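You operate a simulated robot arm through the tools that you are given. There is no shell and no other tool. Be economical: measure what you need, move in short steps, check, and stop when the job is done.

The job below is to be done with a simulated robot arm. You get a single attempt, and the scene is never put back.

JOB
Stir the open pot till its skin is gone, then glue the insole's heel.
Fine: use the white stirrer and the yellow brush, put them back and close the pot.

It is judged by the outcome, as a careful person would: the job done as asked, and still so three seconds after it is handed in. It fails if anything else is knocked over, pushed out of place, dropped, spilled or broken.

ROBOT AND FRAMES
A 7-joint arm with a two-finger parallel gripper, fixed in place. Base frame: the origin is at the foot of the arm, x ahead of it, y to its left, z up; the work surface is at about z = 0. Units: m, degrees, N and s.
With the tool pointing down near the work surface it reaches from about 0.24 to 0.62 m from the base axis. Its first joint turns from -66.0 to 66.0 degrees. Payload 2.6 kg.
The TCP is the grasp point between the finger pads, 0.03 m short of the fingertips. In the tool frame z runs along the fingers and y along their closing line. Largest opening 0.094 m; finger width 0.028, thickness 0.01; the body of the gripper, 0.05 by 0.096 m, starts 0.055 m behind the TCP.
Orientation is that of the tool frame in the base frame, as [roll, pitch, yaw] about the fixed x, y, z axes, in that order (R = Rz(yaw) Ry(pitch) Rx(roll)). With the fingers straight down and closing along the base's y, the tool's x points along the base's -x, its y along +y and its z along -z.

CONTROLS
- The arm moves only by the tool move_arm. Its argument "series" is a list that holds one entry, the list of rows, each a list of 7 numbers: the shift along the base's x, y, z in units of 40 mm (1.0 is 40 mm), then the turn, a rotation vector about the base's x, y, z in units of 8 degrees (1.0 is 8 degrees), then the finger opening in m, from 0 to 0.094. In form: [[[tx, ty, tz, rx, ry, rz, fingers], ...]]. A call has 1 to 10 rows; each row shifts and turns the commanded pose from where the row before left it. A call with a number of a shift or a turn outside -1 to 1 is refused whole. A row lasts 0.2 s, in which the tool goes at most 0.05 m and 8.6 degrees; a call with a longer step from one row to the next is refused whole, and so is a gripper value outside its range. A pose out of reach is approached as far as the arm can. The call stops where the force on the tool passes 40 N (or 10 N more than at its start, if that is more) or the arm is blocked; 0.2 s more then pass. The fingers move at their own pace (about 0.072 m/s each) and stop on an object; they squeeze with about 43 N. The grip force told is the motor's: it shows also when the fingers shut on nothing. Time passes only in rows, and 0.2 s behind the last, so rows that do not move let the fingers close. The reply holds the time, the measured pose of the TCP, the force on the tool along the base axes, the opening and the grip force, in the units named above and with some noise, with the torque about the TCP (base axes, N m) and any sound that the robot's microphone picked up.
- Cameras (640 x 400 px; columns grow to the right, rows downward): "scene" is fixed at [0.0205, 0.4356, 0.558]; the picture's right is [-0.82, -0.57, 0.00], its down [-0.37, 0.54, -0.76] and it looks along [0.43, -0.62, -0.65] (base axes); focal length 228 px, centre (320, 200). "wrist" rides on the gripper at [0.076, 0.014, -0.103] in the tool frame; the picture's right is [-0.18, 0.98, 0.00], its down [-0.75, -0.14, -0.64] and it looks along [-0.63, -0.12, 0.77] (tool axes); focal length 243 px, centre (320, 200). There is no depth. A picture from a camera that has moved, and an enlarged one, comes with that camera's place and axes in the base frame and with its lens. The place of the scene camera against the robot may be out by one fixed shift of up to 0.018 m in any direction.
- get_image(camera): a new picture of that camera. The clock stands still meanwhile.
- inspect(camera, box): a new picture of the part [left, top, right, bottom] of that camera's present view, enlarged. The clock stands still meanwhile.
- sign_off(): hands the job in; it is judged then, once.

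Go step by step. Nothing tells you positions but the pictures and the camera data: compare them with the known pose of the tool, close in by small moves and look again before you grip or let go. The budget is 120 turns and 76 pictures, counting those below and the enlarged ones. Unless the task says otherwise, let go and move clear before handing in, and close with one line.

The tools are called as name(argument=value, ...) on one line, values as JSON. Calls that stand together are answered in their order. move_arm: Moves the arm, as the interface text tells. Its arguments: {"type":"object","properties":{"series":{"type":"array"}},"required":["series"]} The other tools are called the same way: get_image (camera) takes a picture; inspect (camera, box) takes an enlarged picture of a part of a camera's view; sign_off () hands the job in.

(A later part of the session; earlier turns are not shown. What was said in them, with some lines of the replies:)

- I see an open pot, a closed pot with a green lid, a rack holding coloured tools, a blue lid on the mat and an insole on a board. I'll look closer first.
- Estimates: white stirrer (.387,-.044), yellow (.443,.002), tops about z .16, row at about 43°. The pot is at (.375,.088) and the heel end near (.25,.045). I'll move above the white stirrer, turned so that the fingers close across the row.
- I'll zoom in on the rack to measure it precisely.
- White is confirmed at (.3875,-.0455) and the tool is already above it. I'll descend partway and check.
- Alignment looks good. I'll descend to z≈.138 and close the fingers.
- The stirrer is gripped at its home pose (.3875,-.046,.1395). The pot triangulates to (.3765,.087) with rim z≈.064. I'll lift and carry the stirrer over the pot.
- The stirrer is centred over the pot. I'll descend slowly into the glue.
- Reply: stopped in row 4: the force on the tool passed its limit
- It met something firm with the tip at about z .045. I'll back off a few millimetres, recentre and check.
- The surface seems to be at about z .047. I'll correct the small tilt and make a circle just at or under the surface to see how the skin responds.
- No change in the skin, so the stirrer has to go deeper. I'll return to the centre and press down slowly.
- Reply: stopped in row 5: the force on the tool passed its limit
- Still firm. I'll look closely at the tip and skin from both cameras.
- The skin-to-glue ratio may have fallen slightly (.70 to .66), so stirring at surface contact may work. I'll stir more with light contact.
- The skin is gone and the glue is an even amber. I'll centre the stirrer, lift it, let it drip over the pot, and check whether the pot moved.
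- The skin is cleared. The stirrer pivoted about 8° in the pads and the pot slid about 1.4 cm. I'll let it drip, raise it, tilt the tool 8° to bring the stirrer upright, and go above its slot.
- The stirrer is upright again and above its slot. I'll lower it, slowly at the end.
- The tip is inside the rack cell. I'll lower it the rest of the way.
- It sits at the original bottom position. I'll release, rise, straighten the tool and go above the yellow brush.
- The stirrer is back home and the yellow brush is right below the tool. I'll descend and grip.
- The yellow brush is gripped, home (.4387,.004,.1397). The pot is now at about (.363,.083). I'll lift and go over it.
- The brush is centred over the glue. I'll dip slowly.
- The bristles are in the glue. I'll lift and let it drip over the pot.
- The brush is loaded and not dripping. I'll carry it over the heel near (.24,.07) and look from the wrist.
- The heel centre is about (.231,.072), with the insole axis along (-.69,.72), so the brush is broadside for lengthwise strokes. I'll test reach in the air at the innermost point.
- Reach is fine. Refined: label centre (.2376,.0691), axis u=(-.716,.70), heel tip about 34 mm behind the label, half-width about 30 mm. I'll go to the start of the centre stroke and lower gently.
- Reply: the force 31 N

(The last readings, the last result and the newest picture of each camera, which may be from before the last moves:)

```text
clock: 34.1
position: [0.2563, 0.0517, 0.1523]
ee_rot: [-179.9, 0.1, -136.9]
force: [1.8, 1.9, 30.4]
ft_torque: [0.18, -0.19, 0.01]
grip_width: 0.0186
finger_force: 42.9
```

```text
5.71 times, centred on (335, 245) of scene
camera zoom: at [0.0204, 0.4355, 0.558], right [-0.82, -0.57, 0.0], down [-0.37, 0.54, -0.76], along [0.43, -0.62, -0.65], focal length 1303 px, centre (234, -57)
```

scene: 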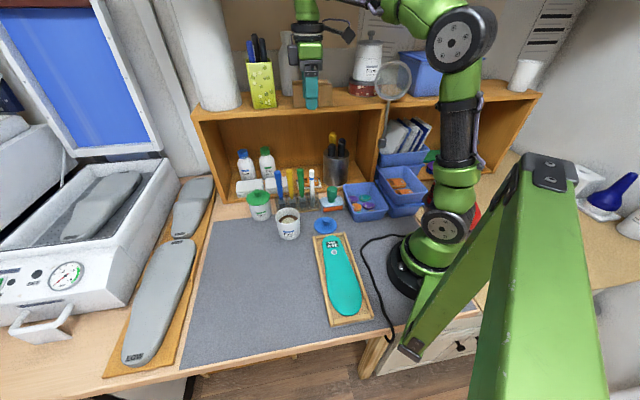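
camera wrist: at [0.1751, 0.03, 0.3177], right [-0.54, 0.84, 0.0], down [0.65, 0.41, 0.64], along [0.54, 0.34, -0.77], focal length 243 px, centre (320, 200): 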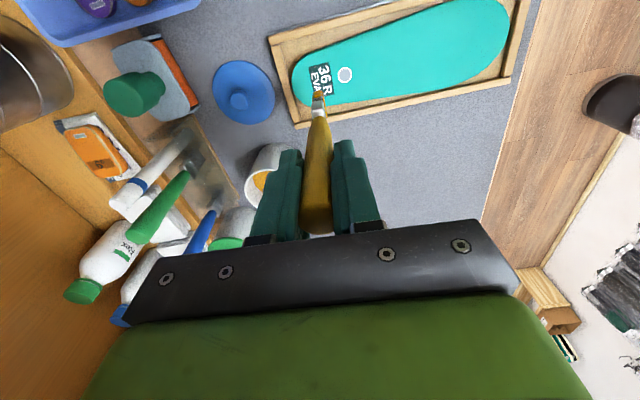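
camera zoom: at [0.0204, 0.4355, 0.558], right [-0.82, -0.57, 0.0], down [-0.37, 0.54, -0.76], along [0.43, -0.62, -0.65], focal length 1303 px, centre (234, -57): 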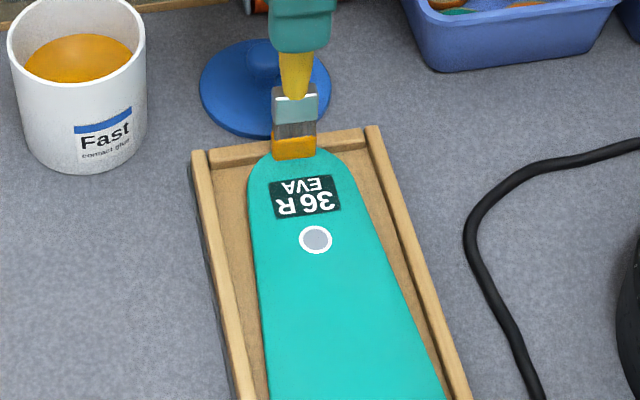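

Contact came at TCP z≈.153, so the insole is higher than assumed and the brush is a bit near the heel edge. I'll ease up, step inward and do the centre stroke with light pressure.

move_arm(series=[[[-0.21, 0.07, 0.1, 0, 0, 0, 0.0], [0, 0, -0.04, 0, 0, 0, 0.0], [-0.222, 0.217, 0, 0, 0, 0, 0.0], [-0.222, 0.217, 0, 0, 0, 0, 0.0], [-0.222, 0.217, 0, 0, 0, 0, 0.0]]])

inspect(camera="wrist", box=[240, 0, 420, 160])

inspect(camera="scene", box=[300, 210, 370, 280])

```text
clock: 35.4
position: [0.2181, 0.0805, 0.1536]
ee_rot: [-179.9, -0.3, -137.0]
force: [0.0, -0.3, 0.0]
ft_torque: [0.01, -0.02, 0.0]
grip_width: 0.0189
finger_force: 42.6
```

```text
2.50 times, centred on (330, 80) of wrist
camera zoom: at [0.1534, 0.0382, 0.2557], right [-0.54, 0.84, 0.0], down [0.65, 0.41, 0.64], along [0.54, 0.34, -0.77], focal length 606 px, centre (295, 500)
```

zoom: 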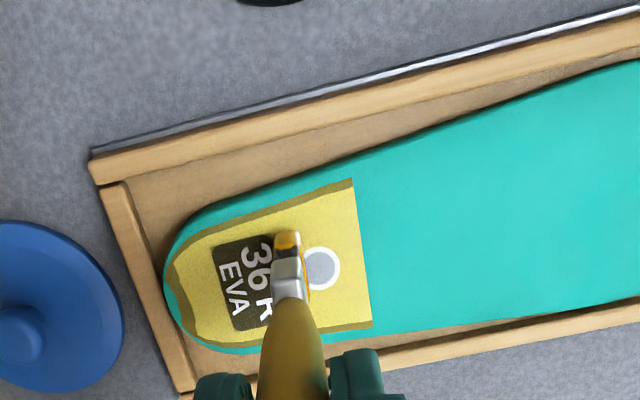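

```text
5.71 times, centred on (335, 245) of scene
camera zoom: at [0.0205, 0.4356, 0.558], right [-0.82, -0.57, 0.0], down [-0.37, 0.54, -0.76], along [0.43, -0.62, -0.65], focal length 1303 px, centre (234, -57)
```

zoom: 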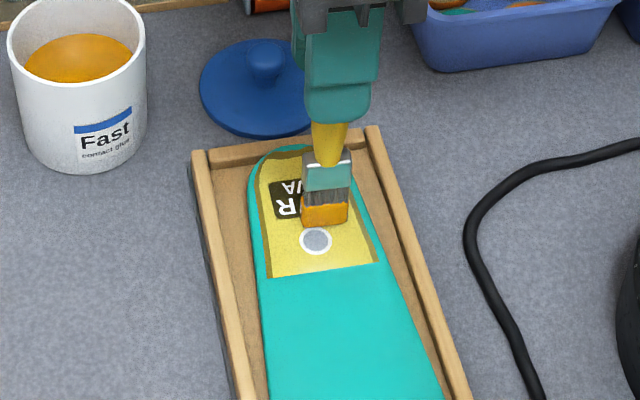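

A full glue patch now covers the heel. I'll lift and look before deciding on more strokes.

move_arm(series=[[[0, 0, 0.3, 0, 0, 0, 0.0], [0, 0, 1, 0, 0, 0, 0.0], [0, 0, 0.6, 0, 0, 0, 0.0]]])

inspect(camera="wrist", box=[260, 20, 400, 140])

inspect(camera="scene", box=[280, 170, 380, 290])

```text
clock: 36.1
position: [0.2199, 0.0791, 0.2285]
ee_rot: [-180.0, -0.1, -137.0]
force: [0.2, 0.3, -0.1]
ft_torque: [-0.02, 0.01, 0.01]
grip_width: 0.0188
finger_force: 43.2
```

```text
3.33 times, centred on (330, 80) of wrist
camera zoom: at [0.1539, 0.0381, 0.3318], right [-0.54, 0.84, 0.0], down [0.65, 0.41, 0.64], along [0.54, 0.34, -0.77], focal length 809 px, centre (287, 600)
```

zoom: 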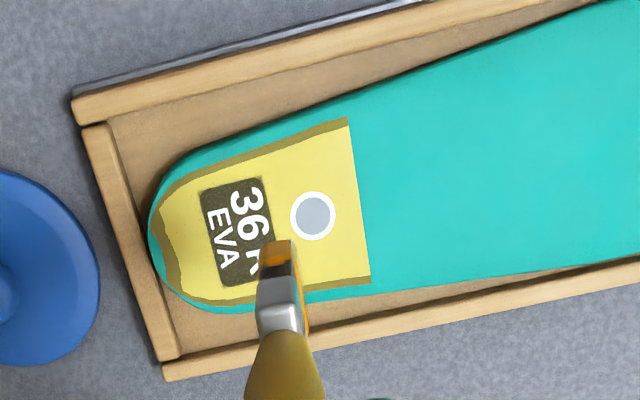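

```text
3.33 times, centred on (330, 230) of scene
camera zoom: at [0.0205, 0.4356, 0.558], right [-0.82, -0.57, 0.0], down [-0.37, 0.54, -0.76], along [0.43, -0.62, -0.65], focal length 760 px, centre (287, 100)
```

zoom: 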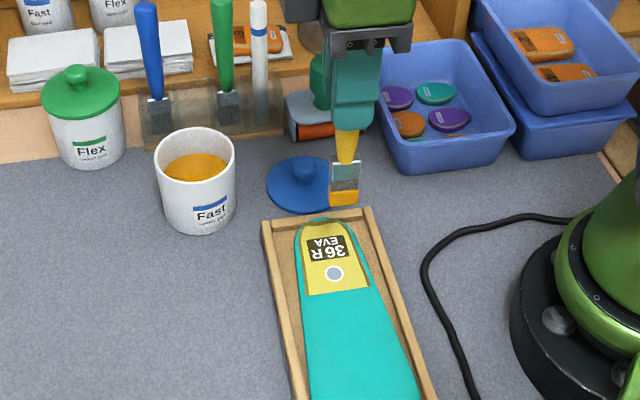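

The heel patch looks complete up to past the ring. I'll add two light side strokes inside the patch to be sure of even coverage.

move_arm(series=[[[0.235, -0.625, -0.6, 0, 0, 0, 0.0], [0, 0, -0.8, 0, 0, 0, 0.0], [0, 0, -0.47, 0, 0, 0, 0.0], [-0.215, 0.21, 0, 0, 0, 0, 0.0], [-0.215, 0.21, 0, 0, 0, 0, 0.0], [-0.215, 0.21, 0, 0, 0, 0, 0.0], [0, 0, 0.25, 0, 0, 0, 0.0]]])

move_arm(series=[[[0.55, -0.08, 0, 0, 0, 0, 0.0], [0.55, -0.08, 0, 0, 0, 0, 0.0], [0, 0, -0.25, 0, 0, 0, 0.0], [-0.215, 0.21, 0, 0, 0, 0, 0.0], [-0.215, 0.21, 0, 0, 0, 0, 0.0], [-0.215, 0.21, 0, 0, 0, 0, 0.0], [0, 0, 0.3, 0, 0, 0, 0.0], [0, 0, 0.9, 0, 0, 0, 0.0], [0, 0, 0.7, 0, 0, 0, 0.0]]])

inspect(camera="wrist", box=[260, 20, 400, 140])

inspect(camera="scene", box=[280, 170, 380, 290])

```text
clock: 37.8
position: [0.2016, 0.0794, 0.1647]
ee_rot: [-179.9, -0.1, -137.0]
force: [-0.2, -0.1, -0.7]
ft_torque: [0.03, -0.01, -0.02]
grip_width: 0.019
finger_force: 43.4
```

```text
clock: 39.8
position: [0.2217, 0.0973, 0.2318]
ee_rot: [180.0, -0.2, -137.0]
force: [-0.2, -0.1, -0.5]
ft_torque: [0.01, 0.01, 0.0]
grip_width: 0.0188
finger_force: 43.2
```

```text
3.33 times, centred on (330, 80) of wrist
camera zoom: at [0.1549, 0.057, 0.3339], right [-0.54, 0.84, 0.0], down [0.65, 0.41, 0.64], along [0.54, 0.34, -0.77], focal length 809 px, centre (287, 600)
```

zoom: 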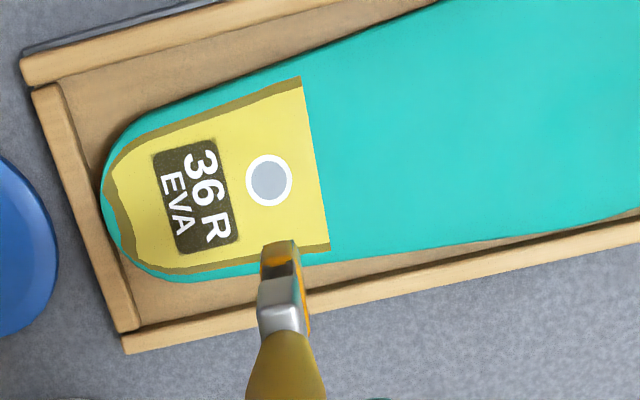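

```text
3.33 times, centred on (330, 230) of scene
camera zoom: at [0.0205, 0.4356, 0.558], right [-0.82, -0.57, 0.0], down [-0.37, 0.54, -0.76], along [0.43, -0.62, -0.65], focal length 760 px, centre (287, 100)
```

zoom: 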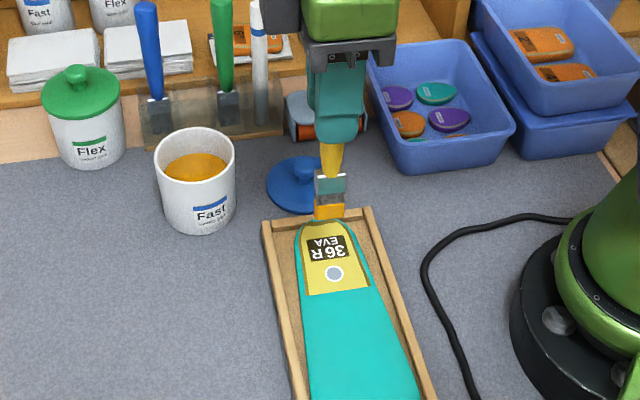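

The patch is unchanged, so it is complete, and the brush hasn't tilted in the grip. I'll take it back above its slot.

move_arm(series=[[[0, 0, 1, 0, 0, 0, 0.0], [0, 0, 1, 0, 0, 0, 0.0], [0.904, -0.389, 0, 0, 0, 0, 0.0], [0.904, -0.389, 0, 0, 0, 0, 0.0], [0.904, -0.389, 0, 0, 0, 0, 0.0], [0.904, -0.389, 0, 0, 0, 0, 0.0], [0.904, -0.389, 0, 0, 0, 0, 0.0], [0.904, -0.389, 0, 0, 0, 0, 0.0], [0, 0, 0, 0, 0, 0, 0.0]]])

inspect(camera="wrist", box=[220, 0, 420, 240])

inspect(camera="scene", box=[250, 100, 370, 220])

```text
clock: 41.8
position: [0.4387, 0.0055, 0.3117]
ee_rot: [180.0, -0.1, -136.9]
force: [0.3, -0.6, -0.1]
ft_torque: [-0.01, 0.02, 0.03]
grip_width: 0.0189
finger_force: 43.4
```

```text
1.67 times, centred on (320, 120) of wrist
camera zoom: at [0.3734, -0.0365, 0.4141], right [-0.54, 0.84, 0.0], down [0.65, 0.41, 0.64], along [0.54, 0.34, -0.77], focal length 404 px, centre (320, 333)
```

zoom: 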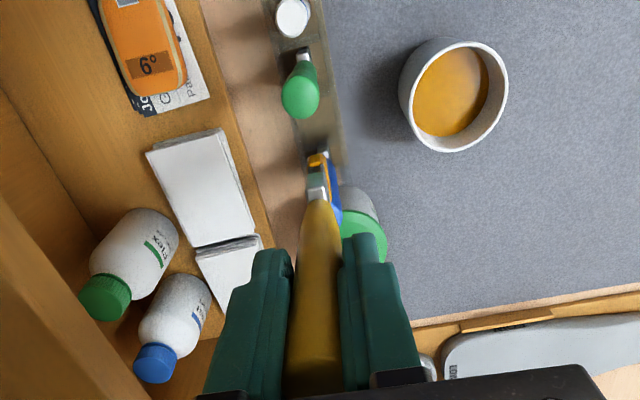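

```text
3.33 times, centred on (310, 160) of scene
camera zoom: at [0.0205, 0.4356, 0.558], right [-0.82, -0.57, 0.0], down [-0.37, 0.54, -0.76], along [0.43, -0.62, -0.65], focal length 760 px, centre (353, 333)
```

zoom: 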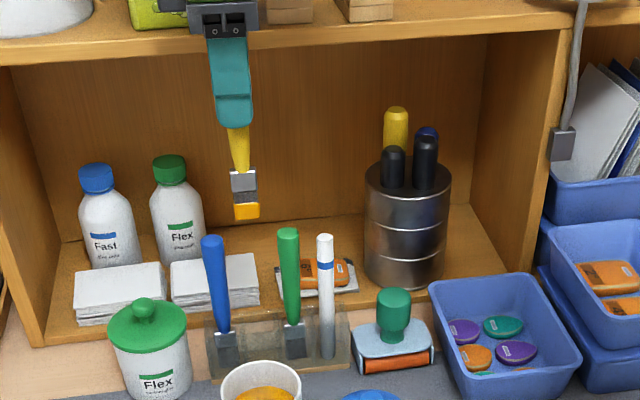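

Aligned above the slot. I'll lower, slowing inside the rack.

move_arm(series=[[[0, -0.025, -1, 0, 0, 0, 0.0], [0, 0, -1, 0, 0, 0, 0.0], [0, 0, -0.8, 0, 0, 0, 0.0], [0, 0, -0.4, 0, 0, 0, 0.0], [0, 0, -0.3, 0, 0, 0, 0.0], [0, 0, -0.3, 0, 0, 0, 0.0], [0, 0, -0.25, 0, 0, 0, 0.0], [0, 0, -0.15, 0, 0, 0, 0.0], [0, 0, 0, 0, 0, 0, 0.0]]])

inspect(camera="scene", box=[260, 150, 340, 215])

```text
clock: 43.8
position: [0.438, 0.0033, 0.1426]
ee_rot: [-179.9, -0.1, -137.0]
force: [0.3, 0.2, -0.6]
ft_torque: [-0.01, 0.0, 0.0]
grip_width: 0.0191
finger_force: 42.6
```

```text
6.15 times, centred on (300, 182) of scene
camera zoom: at [0.0205, 0.4356, 0.558], right [-0.82, -0.57, 0.0], down [-0.37, 0.54, -0.76], along [0.43, -0.62, -0.65], focal length 1403 px, centre (443, 308)
```

zoom: 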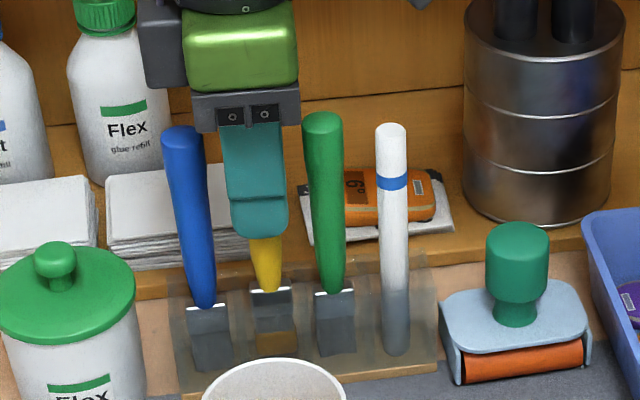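

The brush is in its cell. I'll lower the last 2 mm, release, rise, and move towards the blue lid at about (.30,0).

move_arm(series=[[[0, 0, -0.05, 0, 0, 0, 0.0], [0, 0, 0, 0, 0, 0, 0.03], [0, 0, 0, 0, 0, 0, 0.05], [0, 0, 0, 0, 0, 0, 0.05], [0, 0, 0.8, 0, 0, 0, 0.05], [0, 0, 1, 0, 0, 0, 0.05], [0, 0, 1, 0, 0, 0, 0.05], [-0.8, -0.02, 0.0, 0, 0, 0, 0.05], [-0.8, -0.02, 0.0, 0, 0, 0, 0.05], [-0.8, -0.02, 0.0, 0, 0, 0, 0.05]]])

get_image(camera="wrist")

inspect(camera="scene", box=[220, 140, 380, 240])

```text
clock: 46.0
position: [0.3432, 0.0025, 0.2519]
ee_rot: [180.0, -0.1, -136.9]
force: [0.7, -0.1, -0.2]
ft_torque: [0.02, -0.01, 0.01]
grip_width: 0.05
finger_force: 0.1
```

```text
26 pictures are left
camera wrist: at [0.2761, -0.0391, 0.3547], right [-0.54, 0.84, 0.0], down [0.65, 0.41, 0.64], along [0.54, 0.34, -0.77], focal length 243 px, centre (320, 200)
```

wrist: 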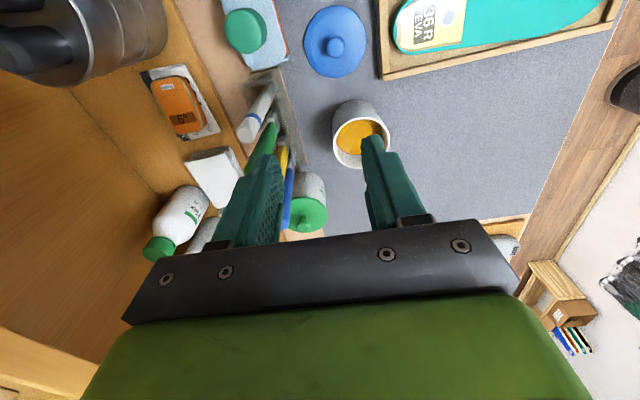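

```text
4.00 times, centred on (300, 190) of scene
camera zoom: at [0.0205, 0.4356, 0.558], right [-0.82, -0.57, 0.0], down [-0.37, 0.54, -0.76], along [0.43, -0.62, -0.65], focal length 912 px, centre (400, 240)
```

zoom: 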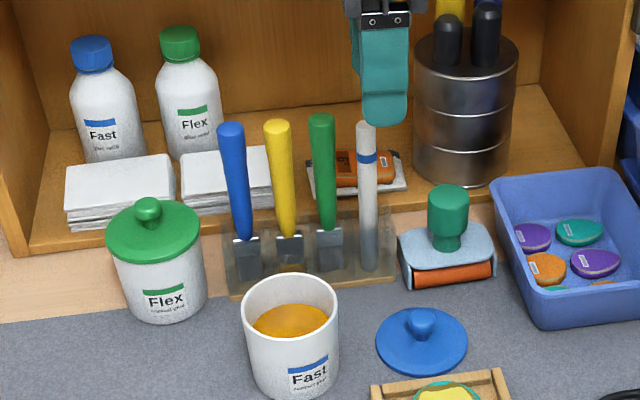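

Both tools are back. The lid knob is at about (.303,-.001). I'll move above it, lower and look.

move_arm(series=[[[-0.5, -0.045, -0.5, 0, 0, 0, 0.04], [-0.5, -0.045, -0.8, 0, 0, 0, 0.04], [0, 0, -0.9, 0, 0, 0, 0.04], [0, 0, -0.8, 0, 0, 0, 0.04], [0, 0, 0, 0, 0, 0, 0.04]]])

inspect(camera="wrist", box=[240, 20, 400, 220])

inspect(camera="scene", box=[270, 150, 370, 250])

```text
clock: 47.1
position: [0.3021, -0.0034, 0.1316]
ee_rot: [180.0, -0.1, -137.0]
force: [-0.2, -0.1, 0.3]
ft_torque: [-0.02, 0.02, 0.01]
grip_width: 0.0402
finger_force: 0.1
```

```text
2.00 times, centred on (320, 120) of wrist
camera zoom: at [0.2368, -0.044, 0.235], right [-0.54, 0.84, 0.0], down [0.65, 0.41, 0.64], along [0.54, 0.34, -0.77], focal length 485 px, centre (320, 360)
```

zoom: 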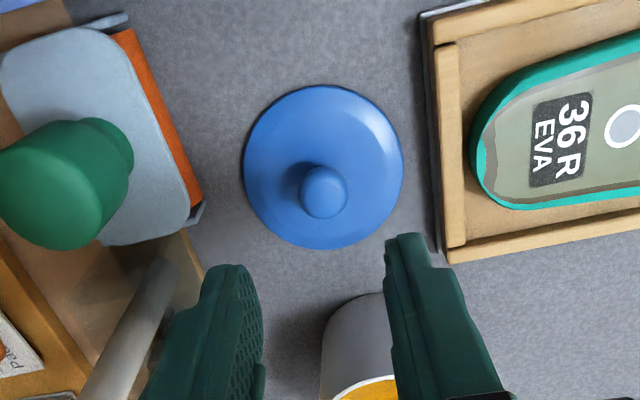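

```text
4.00 times, centred on (320, 200) of scene
camera zoom: at [0.0205, 0.4356, 0.558], right [-0.82, -0.57, 0.0], down [-0.37, 0.54, -0.76], along [0.43, -0.62, -0.65], focal length 912 px, centre (320, 200)
```

zoom: 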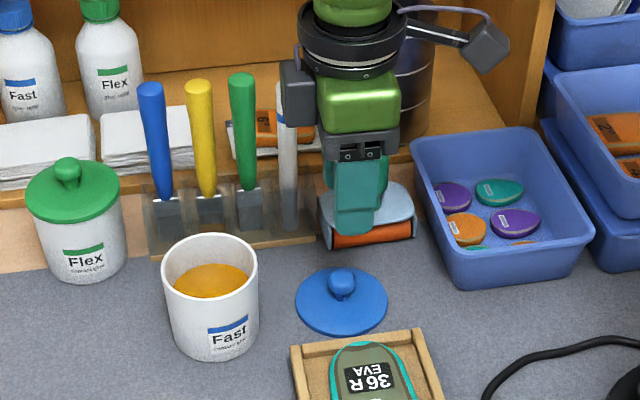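

The knob is right beneath the tool. I'll descend so the fingertips straddle it (TCP z≈.043) and close.

move_arm(series=[[[0, 0.03, -0.8, 0, 0, 0, 0.04], [0, 0, -0.7, 0, 0, 0, 0.04], [0, 0, -0.4, 0, 0, 0, 0.04], [0, 0, -0.2, 0, 0, 0, 0.04], [0, 0, -0.1, 0, 0, 0, 0.04], [0, 0, 0, 0, 0, 0, 0.02], [0, 0, 0, 0, 0, 0, 0.0], [0, 0, 0, 0, 0, 0, 0.0]]])

inspect(camera="wrist", box=[240, 20, 400, 220])

inspect(camera="scene", box=[300, 180, 360, 240])

```text
clock: 49.0
position: [0.3024, -0.001, 0.0445]
ee_rot: [180.0, -0.2, -137.0]
force: [-0.2, 1.7, 0.2]
ft_torque: [0.03, -0.05, -0.02]
grip_width: 0.0201
finger_force: 42.8
```

```text
2.00 times, centred on (320, 120) of wrist
camera zoom: at [0.2363, -0.0416, 0.1468], right [-0.54, 0.84, 0.0], down [0.65, 0.41, 0.64], along [0.54, 0.34, -0.77], focal length 485 px, centre (320, 360)
```

zoom: 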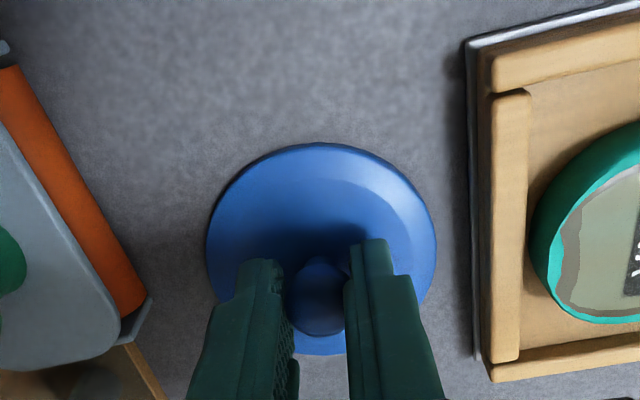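

```text
6.67 times, centred on (330, 210) of scene
camera zoom: at [0.0205, 0.4356, 0.558], right [-0.82, -0.57, 0.0], down [-0.37, 0.54, -0.76], along [0.43, -0.62, -0.65], focal length 1520 px, centre (253, 133)
```

zoom: 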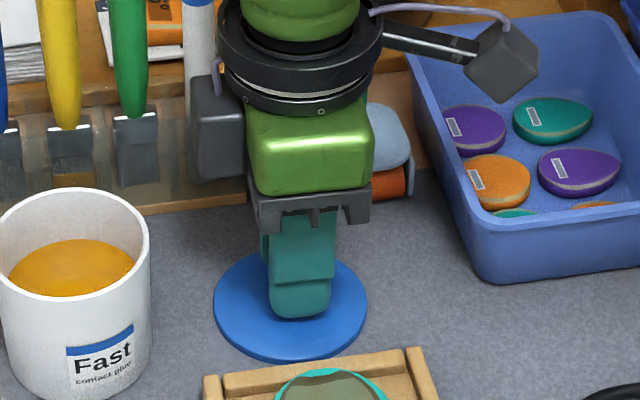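

The knob is held (.0201). I'll lift the lid and carry it over the pot, hovering to check alignment.

move_arm(series=[[[0, 0, 0.3, 0, 0, 0, 0.0], [0, 0, 0.8, 0, 0, 0, 0.0], [0, 0, 1, 0, 0, 0, 0.0], [0, 0, 0.8, 0, 0, 0, 0.0], [0.53, 0.69, 0, 0, 0, 0, 0.0], [0.53, 0.69, 0, 0, 0, 0, 0.0], [0.53, 0.69, 0, 0, 0, 0, 0.0], [0, 0, 0, 0, 0, 0, 0.0]]])

inspect(camera="wrist", box=[240, 20, 400, 220])

inspect(camera="scene", box=[250, 170, 330, 250])

```text
clock: 50.8
position: [0.3649, 0.0826, 0.1611]
ee_rot: [-180.0, -0.2, -137.0]
force: [0.0, -0.1, -0.2]
ft_torque: [-0.01, 0.0, 0.02]
grip_width: 0.0201
finger_force: 43.0
```

```text
2.00 times, centred on (320, 120) of wrist
camera zoom: at [0.3003, 0.0403, 0.263], right [-0.54, 0.84, 0.0], down [0.65, 0.41, 0.64], along [0.54, 0.34, -0.77], focal length 485 px, centre (320, 360)
```

zoom: 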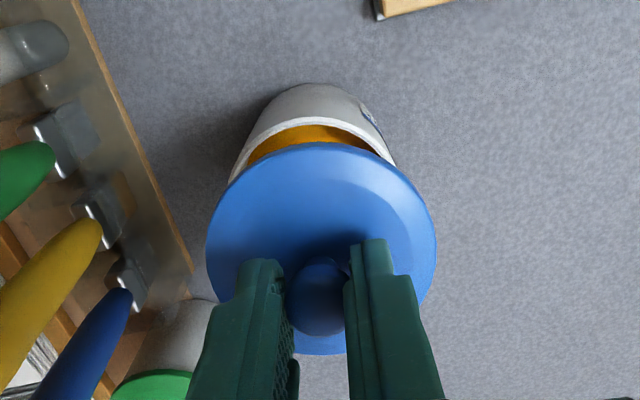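

```text
5.00 times, centred on (290, 210) of scene
camera zoom: at [0.0205, 0.4356, 0.558], right [-0.82, -0.57, 0.0], down [-0.37, 0.54, -0.76], along [0.43, -0.62, -0.65], focal length 1140 px, centre (470, 150)
```

zoom: 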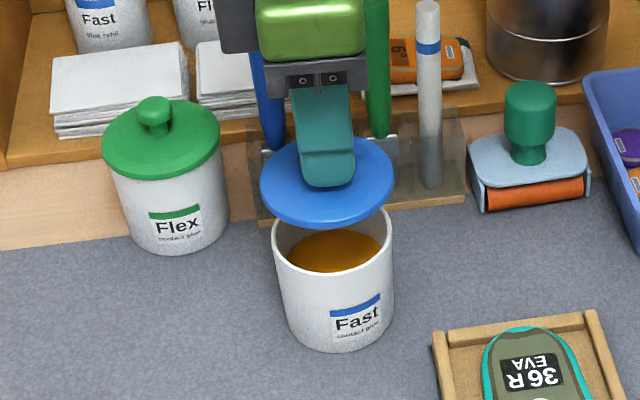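

The lid is level and aligned within about 2 mm. I'll apply a small correction and lower it close to the rim.

move_arm(series=[[[0.05, -0.04, -0.3, 0, 0, 0, 0.0], [0, 0, -0.5, 0, 0, 0, 0.0], [0, 0, -0.2, 0, 0, 0, 0.0], [0, 0, 0, 0, 0, 0, 0.0]]])

inspect(camera="wrist", box=[240, 20, 400, 220])

inspect(camera="scene", box=[250, 180, 330, 240])

```text
clock: 51.8
position: [0.3681, 0.08, 0.1203]
ee_rot: [-179.9, -0.2, -137.0]
force: [-1.0, 0.1, -0.7]
ft_torque: [-0.01, 0.0, 0.01]
grip_width: 0.0199
finger_force: 42.8
```

```text
2.00 times, centred on (320, 120) of wrist
camera zoom: at [0.3022, 0.0392, 0.2226], right [-0.54, 0.84, 0.0], down [0.65, 0.41, 0.64], along [0.54, 0.34, -0.77], focal length 485 px, centre (320, 360)
```

zoom: 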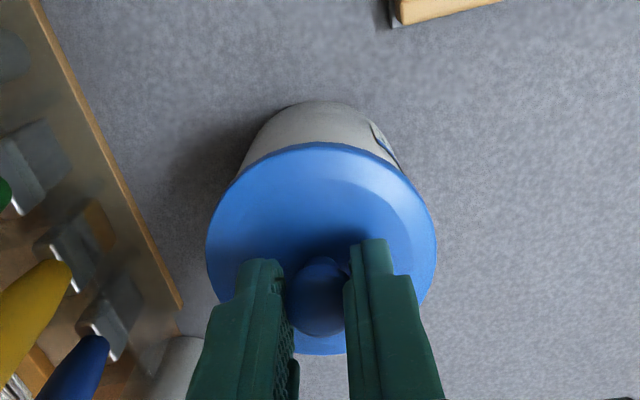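

```text
6.67 times, centred on (290, 210) of scene
camera zoom: at [0.0205, 0.4356, 0.558], right [-0.82, -0.57, 0.0], down [-0.37, 0.54, -0.76], along [0.43, -0.62, -0.65], focal length 1520 px, centre (520, 133)
```

zoom: 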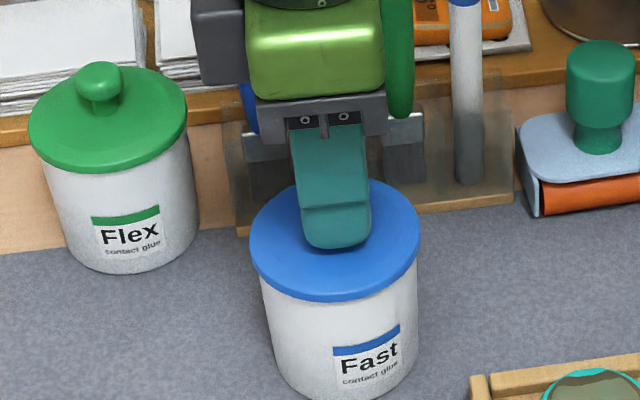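

Aligned well. I'll lower gently to contact.

move_arm(series=[[[0, 0, -0.15, 0, 0, 0, 0.0], [0, 0, -0.1, 0, 0, 0, 0.0], [0, 0, -0.06, 0, 0, 0, 0.0], [0, 0, 0, 0, 0, 0, 0.0]]])

inspect(camera="scene", box=[250, 180, 330, 240])

```text
clock: 52.2
position: [0.3679, 0.0808, 0.1183]
ee_rot: [-179.8, 0.1, -137.2]
force: [-1.9, -1.2, 2.9]
ft_torque: [-0.02, 0.0, -0.03]
grip_width: 0.02
finger_force: 43.3
heard: snap
stopped in row 2: the force on the tool passed its limit (the readings are from after the stop); the commanded pose is now the measured one
```

```text
6.67 times, centred on (290, 210) of scene
camera zoom: at [0.0205, 0.4356, 0.558], right [-0.82, -0.57, 0.0], down [-0.37, 0.54, -0.76], along [0.43, -0.62, -0.65], focal length 1520 px, centre (520, 133)
```

zoom: 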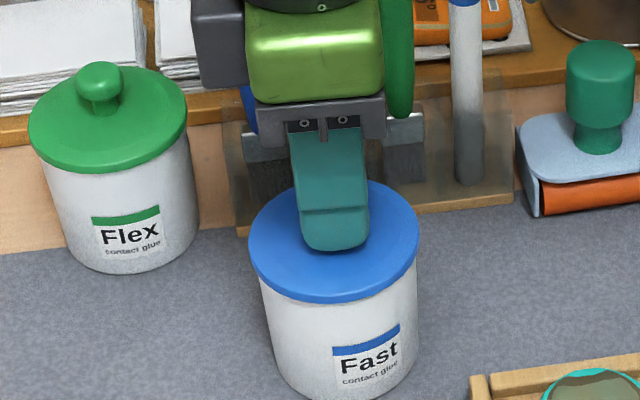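

The lid snapped on. I'll release and rise clear.

move_arm(series=[[[0, 0, 0, 0, 0, 0, 0.03], [0, 0, 0, 0, 0, 0, 0.05], [0, 0, 0, 0, 0, 0, 0.05], [0, 0, 0.5, 0, 0, 0, 0.05], [0, 0, 1, 0, 0, 0, 0.05], [0, 0, 1, 0, 0, 0, 0.05], [0, 0, 1, 0, 0, 0, 0.05], [0, 0, 1, 0, 0, 0, 0.05]]])

get_image(camera="scene")

inspect(camera="scene", box=[220, 150, 380, 270])

get_image(camera="wrist")

```text
clock: 54.0
position: [0.3694, 0.0806, 0.2985]
ee_rot: [-179.8, 0.1, -137.2]
force: [1.0, 0.2, 0.6]
ft_torque: [-0.02, -0.02, 0.0]
grip_width: 0.05
finger_force: 0.0
```

```text
15 pictures are left
```

scene: 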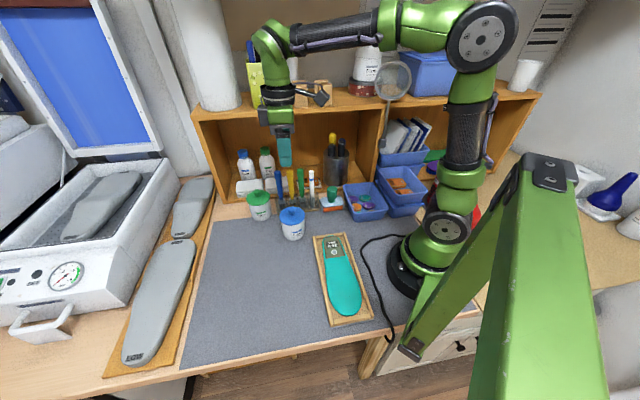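

```text
3.33 times, centred on (300, 210) of scene
camera zoom: at [0.0205, 0.4356, 0.558], right [-0.82, -0.57, 0.0], down [-0.37, 0.54, -0.76], along [0.43, -0.62, -0.65], focal length 760 px, centre (387, 167)
```

zoom: 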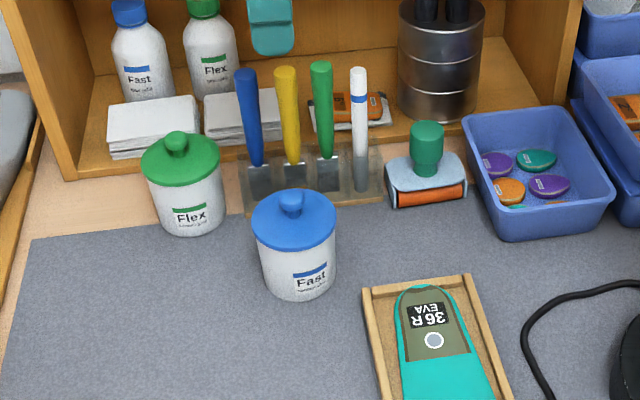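

```text
13 pictures are left
camera wrist: at [0.3033, 0.0397, 0.4007], right [-0.53, 0.85, 0.0], down [0.65, 0.41, 0.64], along [0.55, 0.34, -0.77], focal length 243 px, centre (320, 200)
```

wrist: 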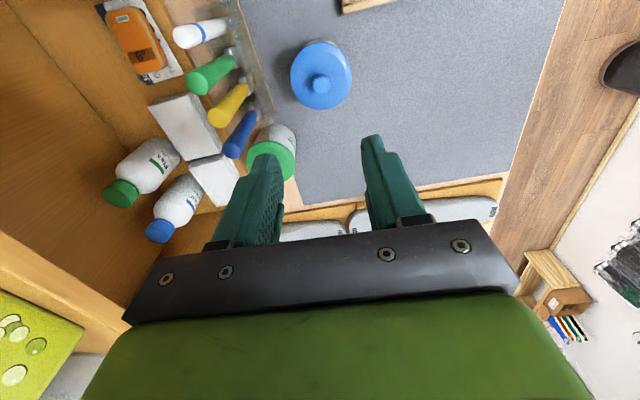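

Everything is in place: the pot is closed, both tools stand in the rack, the heel glue is drying and nothing else is disturbed. I'm handing in.

sign_off()

```text
The job is handed in.
```

The glue was stirred until its skin was gone and the insole's heel is glued. The white stirrer and yellow brush are back in the rack, and the pot is closed. It slid about 1.4 cm while I stirred, and I left it there.
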